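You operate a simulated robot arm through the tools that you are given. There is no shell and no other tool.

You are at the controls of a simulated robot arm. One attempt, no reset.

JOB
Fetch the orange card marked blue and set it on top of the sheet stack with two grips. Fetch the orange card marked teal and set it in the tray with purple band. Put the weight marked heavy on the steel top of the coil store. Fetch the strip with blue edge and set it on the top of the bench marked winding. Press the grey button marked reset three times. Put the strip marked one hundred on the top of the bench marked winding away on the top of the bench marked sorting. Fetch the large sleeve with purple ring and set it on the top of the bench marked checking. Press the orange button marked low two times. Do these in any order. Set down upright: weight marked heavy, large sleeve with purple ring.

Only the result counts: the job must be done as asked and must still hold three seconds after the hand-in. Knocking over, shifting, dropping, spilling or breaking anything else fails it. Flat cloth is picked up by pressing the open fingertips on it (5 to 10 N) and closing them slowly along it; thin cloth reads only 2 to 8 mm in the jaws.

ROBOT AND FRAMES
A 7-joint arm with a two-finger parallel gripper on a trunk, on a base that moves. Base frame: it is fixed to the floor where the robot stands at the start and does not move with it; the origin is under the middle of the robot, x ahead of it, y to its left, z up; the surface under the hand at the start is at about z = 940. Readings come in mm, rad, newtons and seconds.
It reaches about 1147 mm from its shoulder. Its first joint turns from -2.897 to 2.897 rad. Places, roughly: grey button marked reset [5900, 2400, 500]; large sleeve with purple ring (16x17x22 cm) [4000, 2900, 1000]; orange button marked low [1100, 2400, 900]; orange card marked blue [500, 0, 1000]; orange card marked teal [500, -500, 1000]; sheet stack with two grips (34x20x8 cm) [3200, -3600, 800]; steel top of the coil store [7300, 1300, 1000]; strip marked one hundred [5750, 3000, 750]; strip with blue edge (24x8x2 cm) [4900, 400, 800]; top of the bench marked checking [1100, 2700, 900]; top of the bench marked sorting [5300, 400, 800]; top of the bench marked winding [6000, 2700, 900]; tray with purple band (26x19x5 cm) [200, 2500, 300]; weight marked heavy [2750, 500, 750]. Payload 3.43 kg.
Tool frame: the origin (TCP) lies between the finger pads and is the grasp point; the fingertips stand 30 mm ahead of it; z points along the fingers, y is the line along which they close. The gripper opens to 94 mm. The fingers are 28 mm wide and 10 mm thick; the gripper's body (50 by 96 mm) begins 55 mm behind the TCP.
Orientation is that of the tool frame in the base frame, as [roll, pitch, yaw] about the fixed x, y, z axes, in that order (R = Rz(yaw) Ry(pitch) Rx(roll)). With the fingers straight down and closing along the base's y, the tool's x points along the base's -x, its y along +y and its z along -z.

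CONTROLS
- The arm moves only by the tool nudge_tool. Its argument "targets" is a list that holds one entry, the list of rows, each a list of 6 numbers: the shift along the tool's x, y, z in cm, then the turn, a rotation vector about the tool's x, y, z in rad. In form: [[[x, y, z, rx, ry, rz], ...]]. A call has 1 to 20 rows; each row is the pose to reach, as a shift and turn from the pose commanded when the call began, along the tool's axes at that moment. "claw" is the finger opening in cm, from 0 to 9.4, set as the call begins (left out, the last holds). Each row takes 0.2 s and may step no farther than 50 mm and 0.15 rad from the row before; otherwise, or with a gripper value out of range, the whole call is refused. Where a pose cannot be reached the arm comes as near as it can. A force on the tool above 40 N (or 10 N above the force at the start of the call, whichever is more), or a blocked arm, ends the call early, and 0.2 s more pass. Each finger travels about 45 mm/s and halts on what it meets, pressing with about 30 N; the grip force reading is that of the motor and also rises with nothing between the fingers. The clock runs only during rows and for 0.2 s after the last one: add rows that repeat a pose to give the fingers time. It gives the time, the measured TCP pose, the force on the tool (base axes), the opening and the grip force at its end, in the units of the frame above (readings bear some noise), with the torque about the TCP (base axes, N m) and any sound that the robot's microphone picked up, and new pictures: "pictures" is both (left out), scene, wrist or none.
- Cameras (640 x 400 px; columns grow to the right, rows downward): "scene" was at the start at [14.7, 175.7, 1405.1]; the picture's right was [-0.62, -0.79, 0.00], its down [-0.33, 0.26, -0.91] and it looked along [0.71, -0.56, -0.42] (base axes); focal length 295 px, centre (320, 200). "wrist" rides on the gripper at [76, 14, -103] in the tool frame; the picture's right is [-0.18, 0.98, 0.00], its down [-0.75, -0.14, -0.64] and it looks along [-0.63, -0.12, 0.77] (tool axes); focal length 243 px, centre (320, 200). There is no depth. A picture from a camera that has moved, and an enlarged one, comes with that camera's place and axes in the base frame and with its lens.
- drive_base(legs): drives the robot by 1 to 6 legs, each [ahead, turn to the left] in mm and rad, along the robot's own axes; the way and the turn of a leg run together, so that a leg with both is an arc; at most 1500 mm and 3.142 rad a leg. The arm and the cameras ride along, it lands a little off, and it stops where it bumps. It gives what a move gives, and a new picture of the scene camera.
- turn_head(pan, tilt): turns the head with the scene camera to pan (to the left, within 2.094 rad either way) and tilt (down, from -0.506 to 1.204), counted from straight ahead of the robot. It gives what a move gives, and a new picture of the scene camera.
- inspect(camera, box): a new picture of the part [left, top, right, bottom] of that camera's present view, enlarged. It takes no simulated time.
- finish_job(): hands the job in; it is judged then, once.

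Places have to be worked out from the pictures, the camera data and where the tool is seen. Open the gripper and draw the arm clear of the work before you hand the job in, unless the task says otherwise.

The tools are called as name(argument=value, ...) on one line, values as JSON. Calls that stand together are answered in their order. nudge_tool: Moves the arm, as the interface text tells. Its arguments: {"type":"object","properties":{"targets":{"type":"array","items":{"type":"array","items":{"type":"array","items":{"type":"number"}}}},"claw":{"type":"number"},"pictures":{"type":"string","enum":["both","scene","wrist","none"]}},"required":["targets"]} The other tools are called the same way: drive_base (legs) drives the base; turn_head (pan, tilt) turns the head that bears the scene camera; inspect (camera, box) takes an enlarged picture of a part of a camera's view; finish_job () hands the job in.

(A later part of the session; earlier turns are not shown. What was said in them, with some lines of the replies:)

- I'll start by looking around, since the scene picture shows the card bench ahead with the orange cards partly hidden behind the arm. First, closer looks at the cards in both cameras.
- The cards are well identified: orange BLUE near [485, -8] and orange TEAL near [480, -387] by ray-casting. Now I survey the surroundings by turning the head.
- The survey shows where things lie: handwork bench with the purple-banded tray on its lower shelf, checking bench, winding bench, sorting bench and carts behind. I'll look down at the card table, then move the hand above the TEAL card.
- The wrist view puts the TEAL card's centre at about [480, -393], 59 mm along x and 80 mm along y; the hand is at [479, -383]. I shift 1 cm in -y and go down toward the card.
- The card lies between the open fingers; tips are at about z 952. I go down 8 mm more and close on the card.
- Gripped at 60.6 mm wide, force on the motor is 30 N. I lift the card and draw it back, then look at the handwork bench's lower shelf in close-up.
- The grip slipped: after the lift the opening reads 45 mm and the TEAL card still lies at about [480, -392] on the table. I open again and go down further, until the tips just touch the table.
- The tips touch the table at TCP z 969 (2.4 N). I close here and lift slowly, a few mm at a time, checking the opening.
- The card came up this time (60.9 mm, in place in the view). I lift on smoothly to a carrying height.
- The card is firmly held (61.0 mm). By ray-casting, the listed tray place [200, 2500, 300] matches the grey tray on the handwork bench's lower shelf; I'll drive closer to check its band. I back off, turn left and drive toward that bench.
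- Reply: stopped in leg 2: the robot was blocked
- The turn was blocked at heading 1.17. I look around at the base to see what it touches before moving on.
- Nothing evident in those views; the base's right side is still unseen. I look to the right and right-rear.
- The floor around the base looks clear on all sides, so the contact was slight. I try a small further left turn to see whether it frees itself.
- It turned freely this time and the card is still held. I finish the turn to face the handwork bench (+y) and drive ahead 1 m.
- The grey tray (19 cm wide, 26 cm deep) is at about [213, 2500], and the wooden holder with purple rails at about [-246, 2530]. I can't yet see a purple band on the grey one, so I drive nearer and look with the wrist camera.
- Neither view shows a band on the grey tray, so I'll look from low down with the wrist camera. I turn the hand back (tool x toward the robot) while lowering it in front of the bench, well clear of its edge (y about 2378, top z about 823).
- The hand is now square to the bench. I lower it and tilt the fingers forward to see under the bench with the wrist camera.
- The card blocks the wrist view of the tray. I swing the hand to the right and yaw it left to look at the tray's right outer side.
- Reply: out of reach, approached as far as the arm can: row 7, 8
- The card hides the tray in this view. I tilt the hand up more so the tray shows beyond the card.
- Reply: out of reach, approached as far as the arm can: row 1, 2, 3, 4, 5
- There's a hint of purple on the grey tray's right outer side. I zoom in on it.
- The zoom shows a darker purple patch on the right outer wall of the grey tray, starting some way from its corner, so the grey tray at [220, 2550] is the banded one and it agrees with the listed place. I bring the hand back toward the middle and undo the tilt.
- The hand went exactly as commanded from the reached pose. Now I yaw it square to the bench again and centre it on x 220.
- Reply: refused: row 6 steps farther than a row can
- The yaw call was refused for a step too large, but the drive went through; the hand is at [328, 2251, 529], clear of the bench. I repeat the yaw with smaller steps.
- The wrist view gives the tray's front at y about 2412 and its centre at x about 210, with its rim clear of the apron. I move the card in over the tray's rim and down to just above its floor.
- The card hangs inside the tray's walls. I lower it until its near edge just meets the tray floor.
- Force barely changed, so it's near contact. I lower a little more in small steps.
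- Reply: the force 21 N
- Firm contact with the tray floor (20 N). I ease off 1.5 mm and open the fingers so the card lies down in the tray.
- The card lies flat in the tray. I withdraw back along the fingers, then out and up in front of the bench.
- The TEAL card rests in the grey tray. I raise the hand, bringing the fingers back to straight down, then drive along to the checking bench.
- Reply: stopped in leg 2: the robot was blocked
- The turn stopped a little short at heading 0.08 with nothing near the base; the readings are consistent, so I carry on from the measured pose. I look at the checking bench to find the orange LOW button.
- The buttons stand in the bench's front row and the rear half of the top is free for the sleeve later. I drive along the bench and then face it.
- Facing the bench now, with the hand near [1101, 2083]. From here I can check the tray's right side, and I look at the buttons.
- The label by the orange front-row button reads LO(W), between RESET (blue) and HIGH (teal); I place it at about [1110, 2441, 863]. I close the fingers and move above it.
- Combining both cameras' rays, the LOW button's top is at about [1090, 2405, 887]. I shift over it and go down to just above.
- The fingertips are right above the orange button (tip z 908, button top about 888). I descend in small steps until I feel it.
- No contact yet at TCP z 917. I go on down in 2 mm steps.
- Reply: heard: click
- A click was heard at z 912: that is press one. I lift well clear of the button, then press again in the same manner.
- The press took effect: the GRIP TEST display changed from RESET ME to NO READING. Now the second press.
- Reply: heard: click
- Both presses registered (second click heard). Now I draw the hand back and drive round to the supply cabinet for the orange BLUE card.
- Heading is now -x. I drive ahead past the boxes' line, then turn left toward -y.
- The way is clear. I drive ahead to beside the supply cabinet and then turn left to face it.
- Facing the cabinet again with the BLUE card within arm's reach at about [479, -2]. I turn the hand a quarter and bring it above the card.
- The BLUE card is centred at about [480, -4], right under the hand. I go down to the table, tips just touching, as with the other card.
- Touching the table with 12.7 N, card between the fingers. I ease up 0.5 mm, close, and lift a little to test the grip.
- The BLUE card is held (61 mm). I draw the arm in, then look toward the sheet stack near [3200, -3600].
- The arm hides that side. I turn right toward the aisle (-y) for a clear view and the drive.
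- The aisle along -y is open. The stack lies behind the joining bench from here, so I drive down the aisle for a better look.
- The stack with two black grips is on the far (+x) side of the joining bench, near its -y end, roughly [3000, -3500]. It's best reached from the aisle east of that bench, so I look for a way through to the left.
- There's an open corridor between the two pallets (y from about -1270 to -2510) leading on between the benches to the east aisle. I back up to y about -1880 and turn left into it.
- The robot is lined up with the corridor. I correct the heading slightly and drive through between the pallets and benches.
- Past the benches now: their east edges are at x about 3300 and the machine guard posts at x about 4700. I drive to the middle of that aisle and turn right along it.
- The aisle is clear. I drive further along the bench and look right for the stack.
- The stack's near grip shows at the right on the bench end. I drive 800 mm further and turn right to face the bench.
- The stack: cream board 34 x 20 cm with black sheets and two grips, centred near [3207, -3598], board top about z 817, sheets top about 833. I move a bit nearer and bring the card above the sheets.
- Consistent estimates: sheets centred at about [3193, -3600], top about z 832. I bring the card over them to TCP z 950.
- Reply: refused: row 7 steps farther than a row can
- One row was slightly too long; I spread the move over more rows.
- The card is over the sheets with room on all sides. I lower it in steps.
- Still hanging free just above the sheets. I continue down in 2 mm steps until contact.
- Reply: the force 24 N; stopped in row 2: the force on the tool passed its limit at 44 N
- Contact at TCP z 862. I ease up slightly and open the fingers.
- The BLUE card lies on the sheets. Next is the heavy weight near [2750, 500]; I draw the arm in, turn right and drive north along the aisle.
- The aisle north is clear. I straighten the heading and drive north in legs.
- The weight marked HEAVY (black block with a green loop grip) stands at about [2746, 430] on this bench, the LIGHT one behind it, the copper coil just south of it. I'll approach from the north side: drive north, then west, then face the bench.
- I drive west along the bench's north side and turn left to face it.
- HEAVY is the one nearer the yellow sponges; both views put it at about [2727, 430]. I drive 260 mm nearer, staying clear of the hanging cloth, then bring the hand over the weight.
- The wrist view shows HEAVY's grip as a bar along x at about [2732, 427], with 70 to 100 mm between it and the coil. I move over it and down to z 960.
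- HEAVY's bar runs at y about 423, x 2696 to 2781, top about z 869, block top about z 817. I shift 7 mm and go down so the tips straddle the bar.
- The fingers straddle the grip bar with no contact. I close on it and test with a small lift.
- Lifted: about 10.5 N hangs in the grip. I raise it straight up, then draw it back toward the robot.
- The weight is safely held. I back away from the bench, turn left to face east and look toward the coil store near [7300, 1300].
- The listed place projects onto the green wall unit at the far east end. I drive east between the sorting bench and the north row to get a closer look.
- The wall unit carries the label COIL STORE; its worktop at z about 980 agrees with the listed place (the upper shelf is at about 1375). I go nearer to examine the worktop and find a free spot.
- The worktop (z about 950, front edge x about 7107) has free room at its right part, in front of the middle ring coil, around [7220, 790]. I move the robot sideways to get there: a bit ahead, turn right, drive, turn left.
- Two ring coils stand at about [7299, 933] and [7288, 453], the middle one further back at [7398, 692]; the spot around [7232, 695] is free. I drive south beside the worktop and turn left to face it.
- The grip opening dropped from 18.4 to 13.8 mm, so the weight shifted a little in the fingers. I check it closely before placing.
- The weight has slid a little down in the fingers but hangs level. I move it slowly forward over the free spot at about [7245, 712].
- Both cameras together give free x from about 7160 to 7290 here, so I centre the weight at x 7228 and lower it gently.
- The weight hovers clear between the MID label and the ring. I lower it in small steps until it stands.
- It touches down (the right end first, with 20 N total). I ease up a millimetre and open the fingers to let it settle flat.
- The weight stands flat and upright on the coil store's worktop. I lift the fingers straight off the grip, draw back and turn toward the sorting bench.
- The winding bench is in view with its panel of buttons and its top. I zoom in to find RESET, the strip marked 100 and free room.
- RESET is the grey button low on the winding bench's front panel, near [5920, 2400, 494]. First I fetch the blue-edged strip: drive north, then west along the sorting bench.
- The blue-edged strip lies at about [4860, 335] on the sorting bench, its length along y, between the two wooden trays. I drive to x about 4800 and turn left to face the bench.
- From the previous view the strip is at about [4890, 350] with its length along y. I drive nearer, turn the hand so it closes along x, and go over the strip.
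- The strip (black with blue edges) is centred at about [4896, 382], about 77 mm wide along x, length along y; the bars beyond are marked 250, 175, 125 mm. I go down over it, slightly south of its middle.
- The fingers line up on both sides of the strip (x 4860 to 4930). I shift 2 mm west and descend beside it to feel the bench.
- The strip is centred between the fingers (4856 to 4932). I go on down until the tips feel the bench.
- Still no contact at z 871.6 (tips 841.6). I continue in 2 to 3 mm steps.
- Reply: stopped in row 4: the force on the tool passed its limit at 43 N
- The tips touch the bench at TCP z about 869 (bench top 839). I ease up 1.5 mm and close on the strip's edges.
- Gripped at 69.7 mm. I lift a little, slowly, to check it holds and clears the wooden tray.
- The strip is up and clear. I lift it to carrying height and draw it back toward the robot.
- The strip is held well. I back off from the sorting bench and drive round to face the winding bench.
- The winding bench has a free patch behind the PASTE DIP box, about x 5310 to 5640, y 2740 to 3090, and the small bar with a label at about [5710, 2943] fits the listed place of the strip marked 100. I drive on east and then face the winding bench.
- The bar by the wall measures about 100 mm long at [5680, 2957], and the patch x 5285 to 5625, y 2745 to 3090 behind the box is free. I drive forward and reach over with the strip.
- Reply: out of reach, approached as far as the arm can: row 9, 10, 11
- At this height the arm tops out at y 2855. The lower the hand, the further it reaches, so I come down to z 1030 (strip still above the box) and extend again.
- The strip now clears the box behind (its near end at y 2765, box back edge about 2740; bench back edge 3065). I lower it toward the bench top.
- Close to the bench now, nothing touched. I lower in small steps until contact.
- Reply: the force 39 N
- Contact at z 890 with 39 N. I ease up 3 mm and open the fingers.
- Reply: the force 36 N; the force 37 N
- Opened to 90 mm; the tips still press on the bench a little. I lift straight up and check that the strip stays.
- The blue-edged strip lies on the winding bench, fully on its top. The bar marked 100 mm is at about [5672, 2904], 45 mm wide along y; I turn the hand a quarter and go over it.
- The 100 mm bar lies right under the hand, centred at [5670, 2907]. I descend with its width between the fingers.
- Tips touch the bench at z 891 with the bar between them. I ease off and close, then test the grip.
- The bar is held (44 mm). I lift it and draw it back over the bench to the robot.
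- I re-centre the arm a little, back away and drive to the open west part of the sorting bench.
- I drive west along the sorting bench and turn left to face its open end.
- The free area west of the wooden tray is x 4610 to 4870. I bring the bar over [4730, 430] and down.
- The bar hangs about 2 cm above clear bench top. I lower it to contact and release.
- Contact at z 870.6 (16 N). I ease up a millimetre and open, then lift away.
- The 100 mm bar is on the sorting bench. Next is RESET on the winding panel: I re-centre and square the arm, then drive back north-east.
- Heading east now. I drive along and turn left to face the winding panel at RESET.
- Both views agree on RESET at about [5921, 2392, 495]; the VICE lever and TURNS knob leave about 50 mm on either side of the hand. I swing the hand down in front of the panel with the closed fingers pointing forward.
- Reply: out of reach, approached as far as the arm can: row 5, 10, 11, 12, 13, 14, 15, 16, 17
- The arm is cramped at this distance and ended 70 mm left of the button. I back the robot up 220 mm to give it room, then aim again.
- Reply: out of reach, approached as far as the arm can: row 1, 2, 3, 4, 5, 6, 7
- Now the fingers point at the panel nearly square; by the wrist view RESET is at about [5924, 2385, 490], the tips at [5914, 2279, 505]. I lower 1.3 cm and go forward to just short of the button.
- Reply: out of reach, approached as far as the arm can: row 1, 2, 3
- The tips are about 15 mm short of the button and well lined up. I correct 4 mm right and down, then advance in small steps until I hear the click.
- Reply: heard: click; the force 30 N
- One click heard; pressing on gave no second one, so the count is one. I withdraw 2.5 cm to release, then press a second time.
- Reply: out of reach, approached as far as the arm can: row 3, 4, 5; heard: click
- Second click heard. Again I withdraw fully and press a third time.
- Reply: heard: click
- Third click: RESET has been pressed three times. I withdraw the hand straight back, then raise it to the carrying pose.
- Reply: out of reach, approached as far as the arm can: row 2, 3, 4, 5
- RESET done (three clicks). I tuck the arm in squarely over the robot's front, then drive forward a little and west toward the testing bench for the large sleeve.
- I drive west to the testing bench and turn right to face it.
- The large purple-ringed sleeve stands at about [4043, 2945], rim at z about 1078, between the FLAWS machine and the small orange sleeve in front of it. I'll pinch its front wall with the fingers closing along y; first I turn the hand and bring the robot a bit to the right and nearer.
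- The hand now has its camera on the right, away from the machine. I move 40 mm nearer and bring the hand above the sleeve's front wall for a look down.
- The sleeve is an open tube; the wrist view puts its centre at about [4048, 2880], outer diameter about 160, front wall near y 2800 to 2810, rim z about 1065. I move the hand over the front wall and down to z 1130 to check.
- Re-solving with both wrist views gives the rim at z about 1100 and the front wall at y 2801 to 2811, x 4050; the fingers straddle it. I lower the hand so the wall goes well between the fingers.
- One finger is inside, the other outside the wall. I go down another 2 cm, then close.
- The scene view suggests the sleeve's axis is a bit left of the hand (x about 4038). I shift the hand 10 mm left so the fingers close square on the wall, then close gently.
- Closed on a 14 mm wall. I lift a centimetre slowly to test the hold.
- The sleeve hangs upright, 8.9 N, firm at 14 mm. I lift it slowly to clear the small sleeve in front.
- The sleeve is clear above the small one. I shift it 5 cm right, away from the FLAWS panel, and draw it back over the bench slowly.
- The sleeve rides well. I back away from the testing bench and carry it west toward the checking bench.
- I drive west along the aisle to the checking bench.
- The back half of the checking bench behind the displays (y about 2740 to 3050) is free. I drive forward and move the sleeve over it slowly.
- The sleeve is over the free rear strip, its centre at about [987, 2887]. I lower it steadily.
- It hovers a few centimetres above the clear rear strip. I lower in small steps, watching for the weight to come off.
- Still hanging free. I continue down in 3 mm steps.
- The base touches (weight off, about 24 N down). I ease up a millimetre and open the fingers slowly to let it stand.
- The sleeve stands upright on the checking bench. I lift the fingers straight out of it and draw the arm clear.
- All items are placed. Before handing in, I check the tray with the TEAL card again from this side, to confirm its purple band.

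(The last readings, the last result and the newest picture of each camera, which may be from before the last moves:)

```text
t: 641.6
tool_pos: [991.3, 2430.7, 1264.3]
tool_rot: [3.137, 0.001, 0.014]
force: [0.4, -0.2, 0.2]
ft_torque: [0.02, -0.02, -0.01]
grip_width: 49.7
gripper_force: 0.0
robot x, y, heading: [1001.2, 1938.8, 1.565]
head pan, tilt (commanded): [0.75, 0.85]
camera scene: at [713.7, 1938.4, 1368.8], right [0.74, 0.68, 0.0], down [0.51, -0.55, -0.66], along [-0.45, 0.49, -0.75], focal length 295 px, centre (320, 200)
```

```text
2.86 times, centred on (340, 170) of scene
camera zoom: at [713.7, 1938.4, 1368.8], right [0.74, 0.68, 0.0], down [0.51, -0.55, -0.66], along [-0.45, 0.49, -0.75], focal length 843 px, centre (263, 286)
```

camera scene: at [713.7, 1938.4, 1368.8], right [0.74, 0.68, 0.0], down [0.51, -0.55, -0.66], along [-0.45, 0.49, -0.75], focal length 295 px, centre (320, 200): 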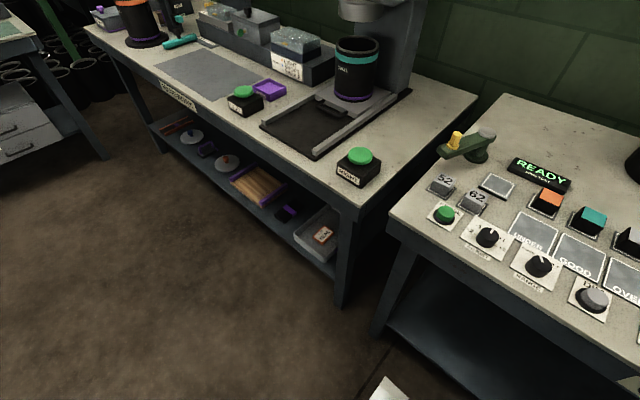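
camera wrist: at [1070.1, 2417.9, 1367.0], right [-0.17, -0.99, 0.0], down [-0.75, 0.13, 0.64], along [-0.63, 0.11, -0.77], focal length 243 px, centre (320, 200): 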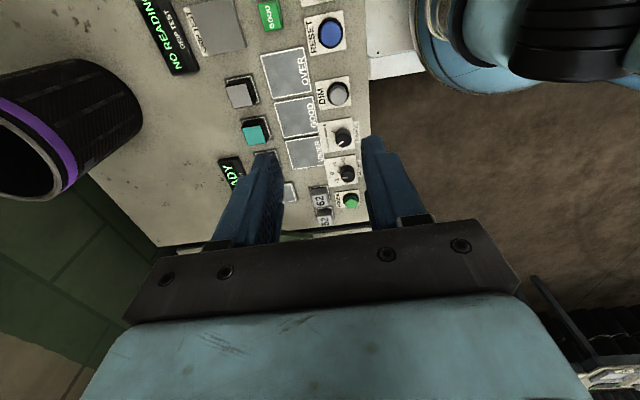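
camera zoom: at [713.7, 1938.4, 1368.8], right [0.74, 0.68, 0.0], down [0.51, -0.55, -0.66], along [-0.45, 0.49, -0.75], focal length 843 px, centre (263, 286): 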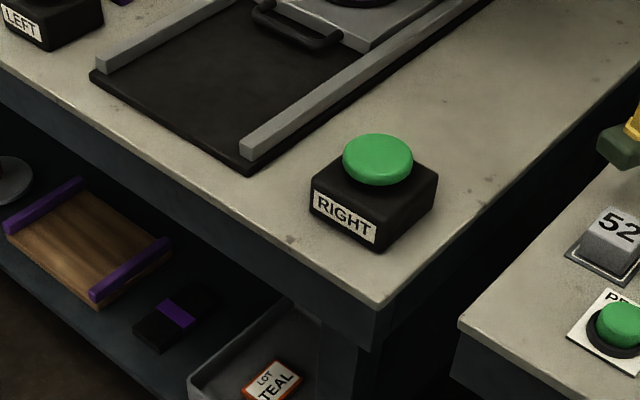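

The bench leg hides the tray's right side from here. I back the robot off (also drawing the arm clear of the bench) and look along a line that passes the leg.

drive_base(legs=[[-460, 0]])

turn_head(pan=0.37, tilt=0.75)

inspect(camera="scene", box=[270, 150, 370, 240])

```text
t: 644.4
tool_pos: [991.4, 1966.4, 1263.6]
tool_rot: [3.139, 0.0, 0.009]
force: [0.0, 0.4, 0.5]
ft_torque: [-0.02, 0.03, 0.01]
grip_width: 50.0
gripper_force: 0.1
robot x, y, heading: [992.0, 1474.2, 1.555]
head pan, tilt (commanded): [0.75, 0.85]
camera scene: at [709.1, 1475.4, 1368.8], right [0.74, 0.67, 0.0], down [0.51, -0.56, -0.66], along [-0.44, 0.49, -0.75], focal length 295 px, centre (320, 200)
```

scene: 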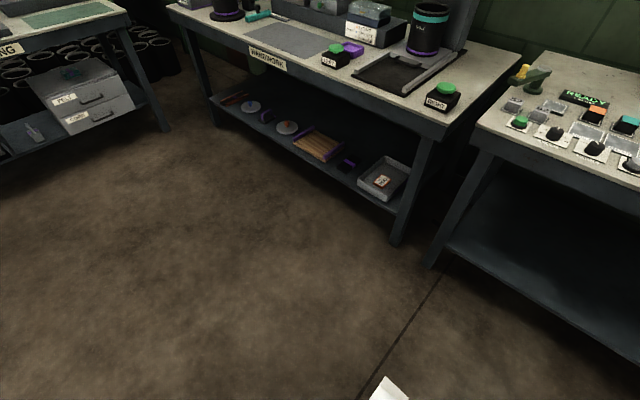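

```text
t: 645.3
tool_pos: [991.9, 1966.1, 1265.3]
tool_rot: [3.139, 0.004, 0.009]
force: [0.4, 0.6, 0.5]
ft_torque: [-0.01, -0.01, 0.01]
grip_width: 50.0
gripper_force: 0.1
robot x, y, heading: [995.4, 1469.1, 1.562]
head pan, tilt (commanded): [0.37, 0.75]
camera scene: at [732.7, 1495.2, 1376.8], right [0.94, 0.35, 0.0], down [0.24, -0.64, -0.73], along [-0.26, 0.68, -0.68], focal length 295 px, centre (320, 200)
```

scene: 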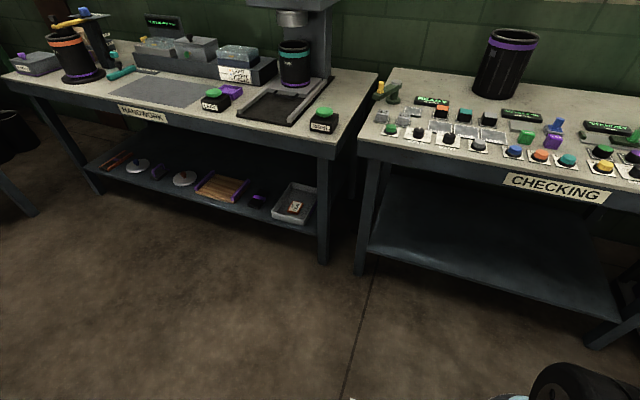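

```text
4.44 times, centred on (320, 195) of scene
camera zoom: at [732.7, 1495.2, 1376.8], right [0.94, 0.35, 0.0], down [0.24, -0.64, -0.73], along [-0.26, 0.68, -0.68], focal length 1311 px, centre (320, 222)
```

zoom: 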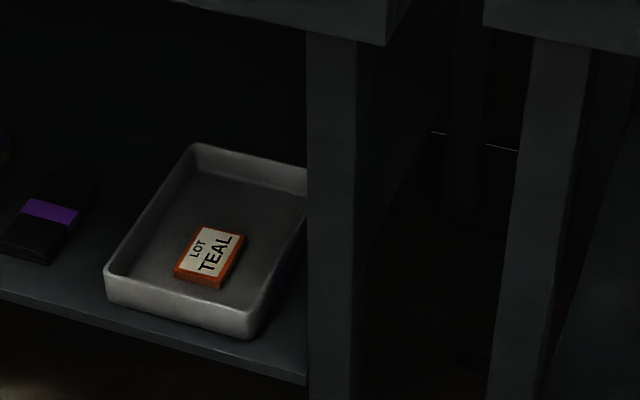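

inspect(camera="scene", box=[296, 190, 326, 230])

inspect(camera="wrist", box=[0, 0, 640, 400])

```text
10.00 times, centred on (311, 210) of scene
camera zoom: at [732.7, 1495.2, 1376.8], right [0.94, 0.35, 0.0], down [0.24, -0.64, -0.73], along [-0.26, 0.68, -0.68], focal length 2950 px, centre (410, 100)
```

zoom: 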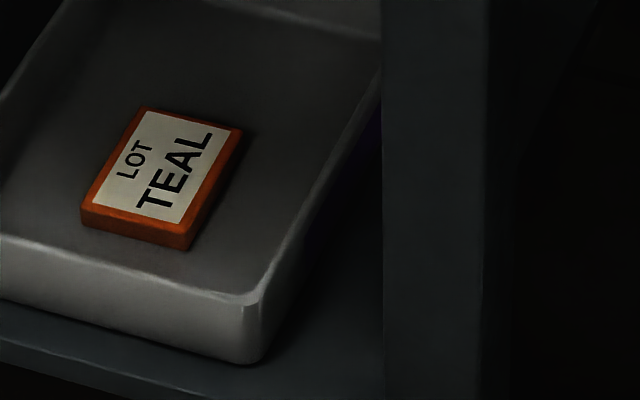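

```text
1.00 times, centred on (320, 200) of wrist (not enlarged: the box is as wide or as high as the picture)
camera zoom: at [1068.0, 1953.5, 1367.5], right [-0.17, -0.98, 0.0], down [-0.75, 0.14, 0.64], along [-0.63, 0.11, -0.77], focal length 243 px, centre (320, 200)
```

zoom: 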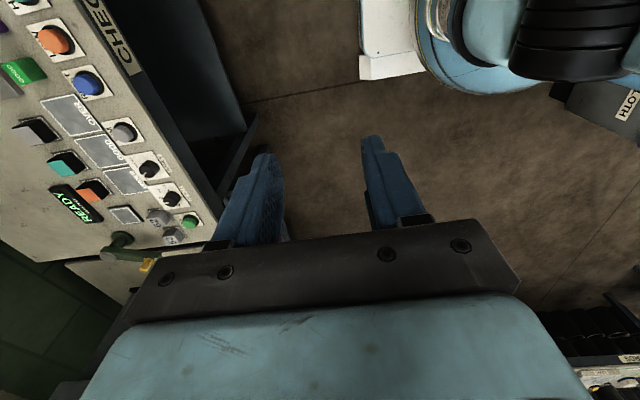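

The 10x zoom shows the dark purple band on the tray's right outer wall, so the TEAL card is in the right tray. Everything is placed, the hand is empty and clear of the benches; I open the gripper fully before handing in.

nudge_tool(targets=[[[0, 0, 0, 0, 0, 0], [0, 0, 0, 0, 0, 0], [0, 0, 0, 0, 0, 0], [0, 0, 0, 0, 0, 0]]], claw=9.4, pictures="scene")

```text
t: 646.3
tool_pos: [990.9, 1966.6, 1265.0]
tool_rot: [3.138, 0.002, 0.01]
force: [-0.1, 1.0, -0.1]
ft_torque: [0.02, -0.01, 0.0]
grip_width: 93.7
gripper_force: 0.0
robot x, y, heading: [999.9, 1476.0, 1.559]
head pan, tilt (commanded): [0.37, 0.75]
camera scene: at [732.8, 1495.2, 1376.8], right [0.94, 0.35, 0.0], down [0.24, -0.64, -0.73], along [-0.26, 0.69, -0.68], focal length 295 px, centre (320, 200)
```

scene: 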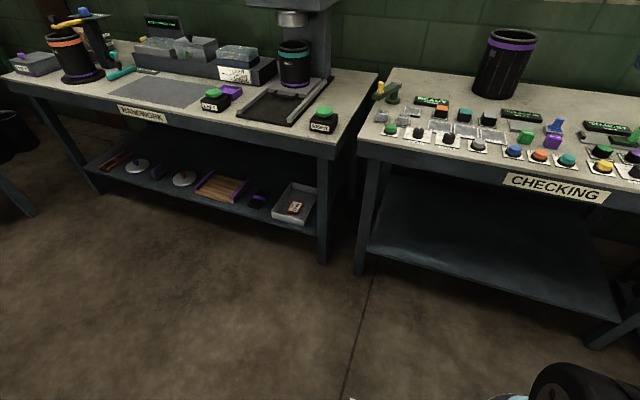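

The sleeve stands upright on the checking bench, the gripper is open and the arm is clear. All eight parts of the job are done, so I hand it in.

finish_job()

```text
The job is handed in.
```

I did all eight parts of the job and handed it in; the tool confirmed the hand-in but gave no verdict.

| Part | Result |
|---|---|
| Orange card marked blue | On the sheets of the stack with two grips |
| Orange card marked teal | In the grey tray on the handwork bench's lower shelf |
| Weight marked heavy | Upright on the worktop of the coil store |
| Strip with blue edge | On the winding bench, behind the paste dip box |
| Grey button reset | Pressed three times; I heard three clicks |
| Strip marked one hundred (the "100 mm" bar) | On the open west end of the sorting bench |
| Large sleeve with purple ring | Upright at the back of the checking bench |
| Orange button low | Pressed twice; I heard two clicks, and the grip test display changed after the first |

Two identifications are my judgement rather than certain:

- **Tray:** the grey tray shows its purple band only on its dark right outer wall. A wooden board with purple rails of the same size sits on the same shelf. I chose the grey tray because it matches the listed position and the other does not.
- **Coil store:** the label is on the upper shelf at about 1.37 m, but the listed height of 1.0 m fits the worktop below it, so I used the worktop.

The weight slid a little in the fingers on the way but stood level when set down. Twice while turning, the base stopped and reported it was blocked; I saw nothing touching it and no object looked moved.
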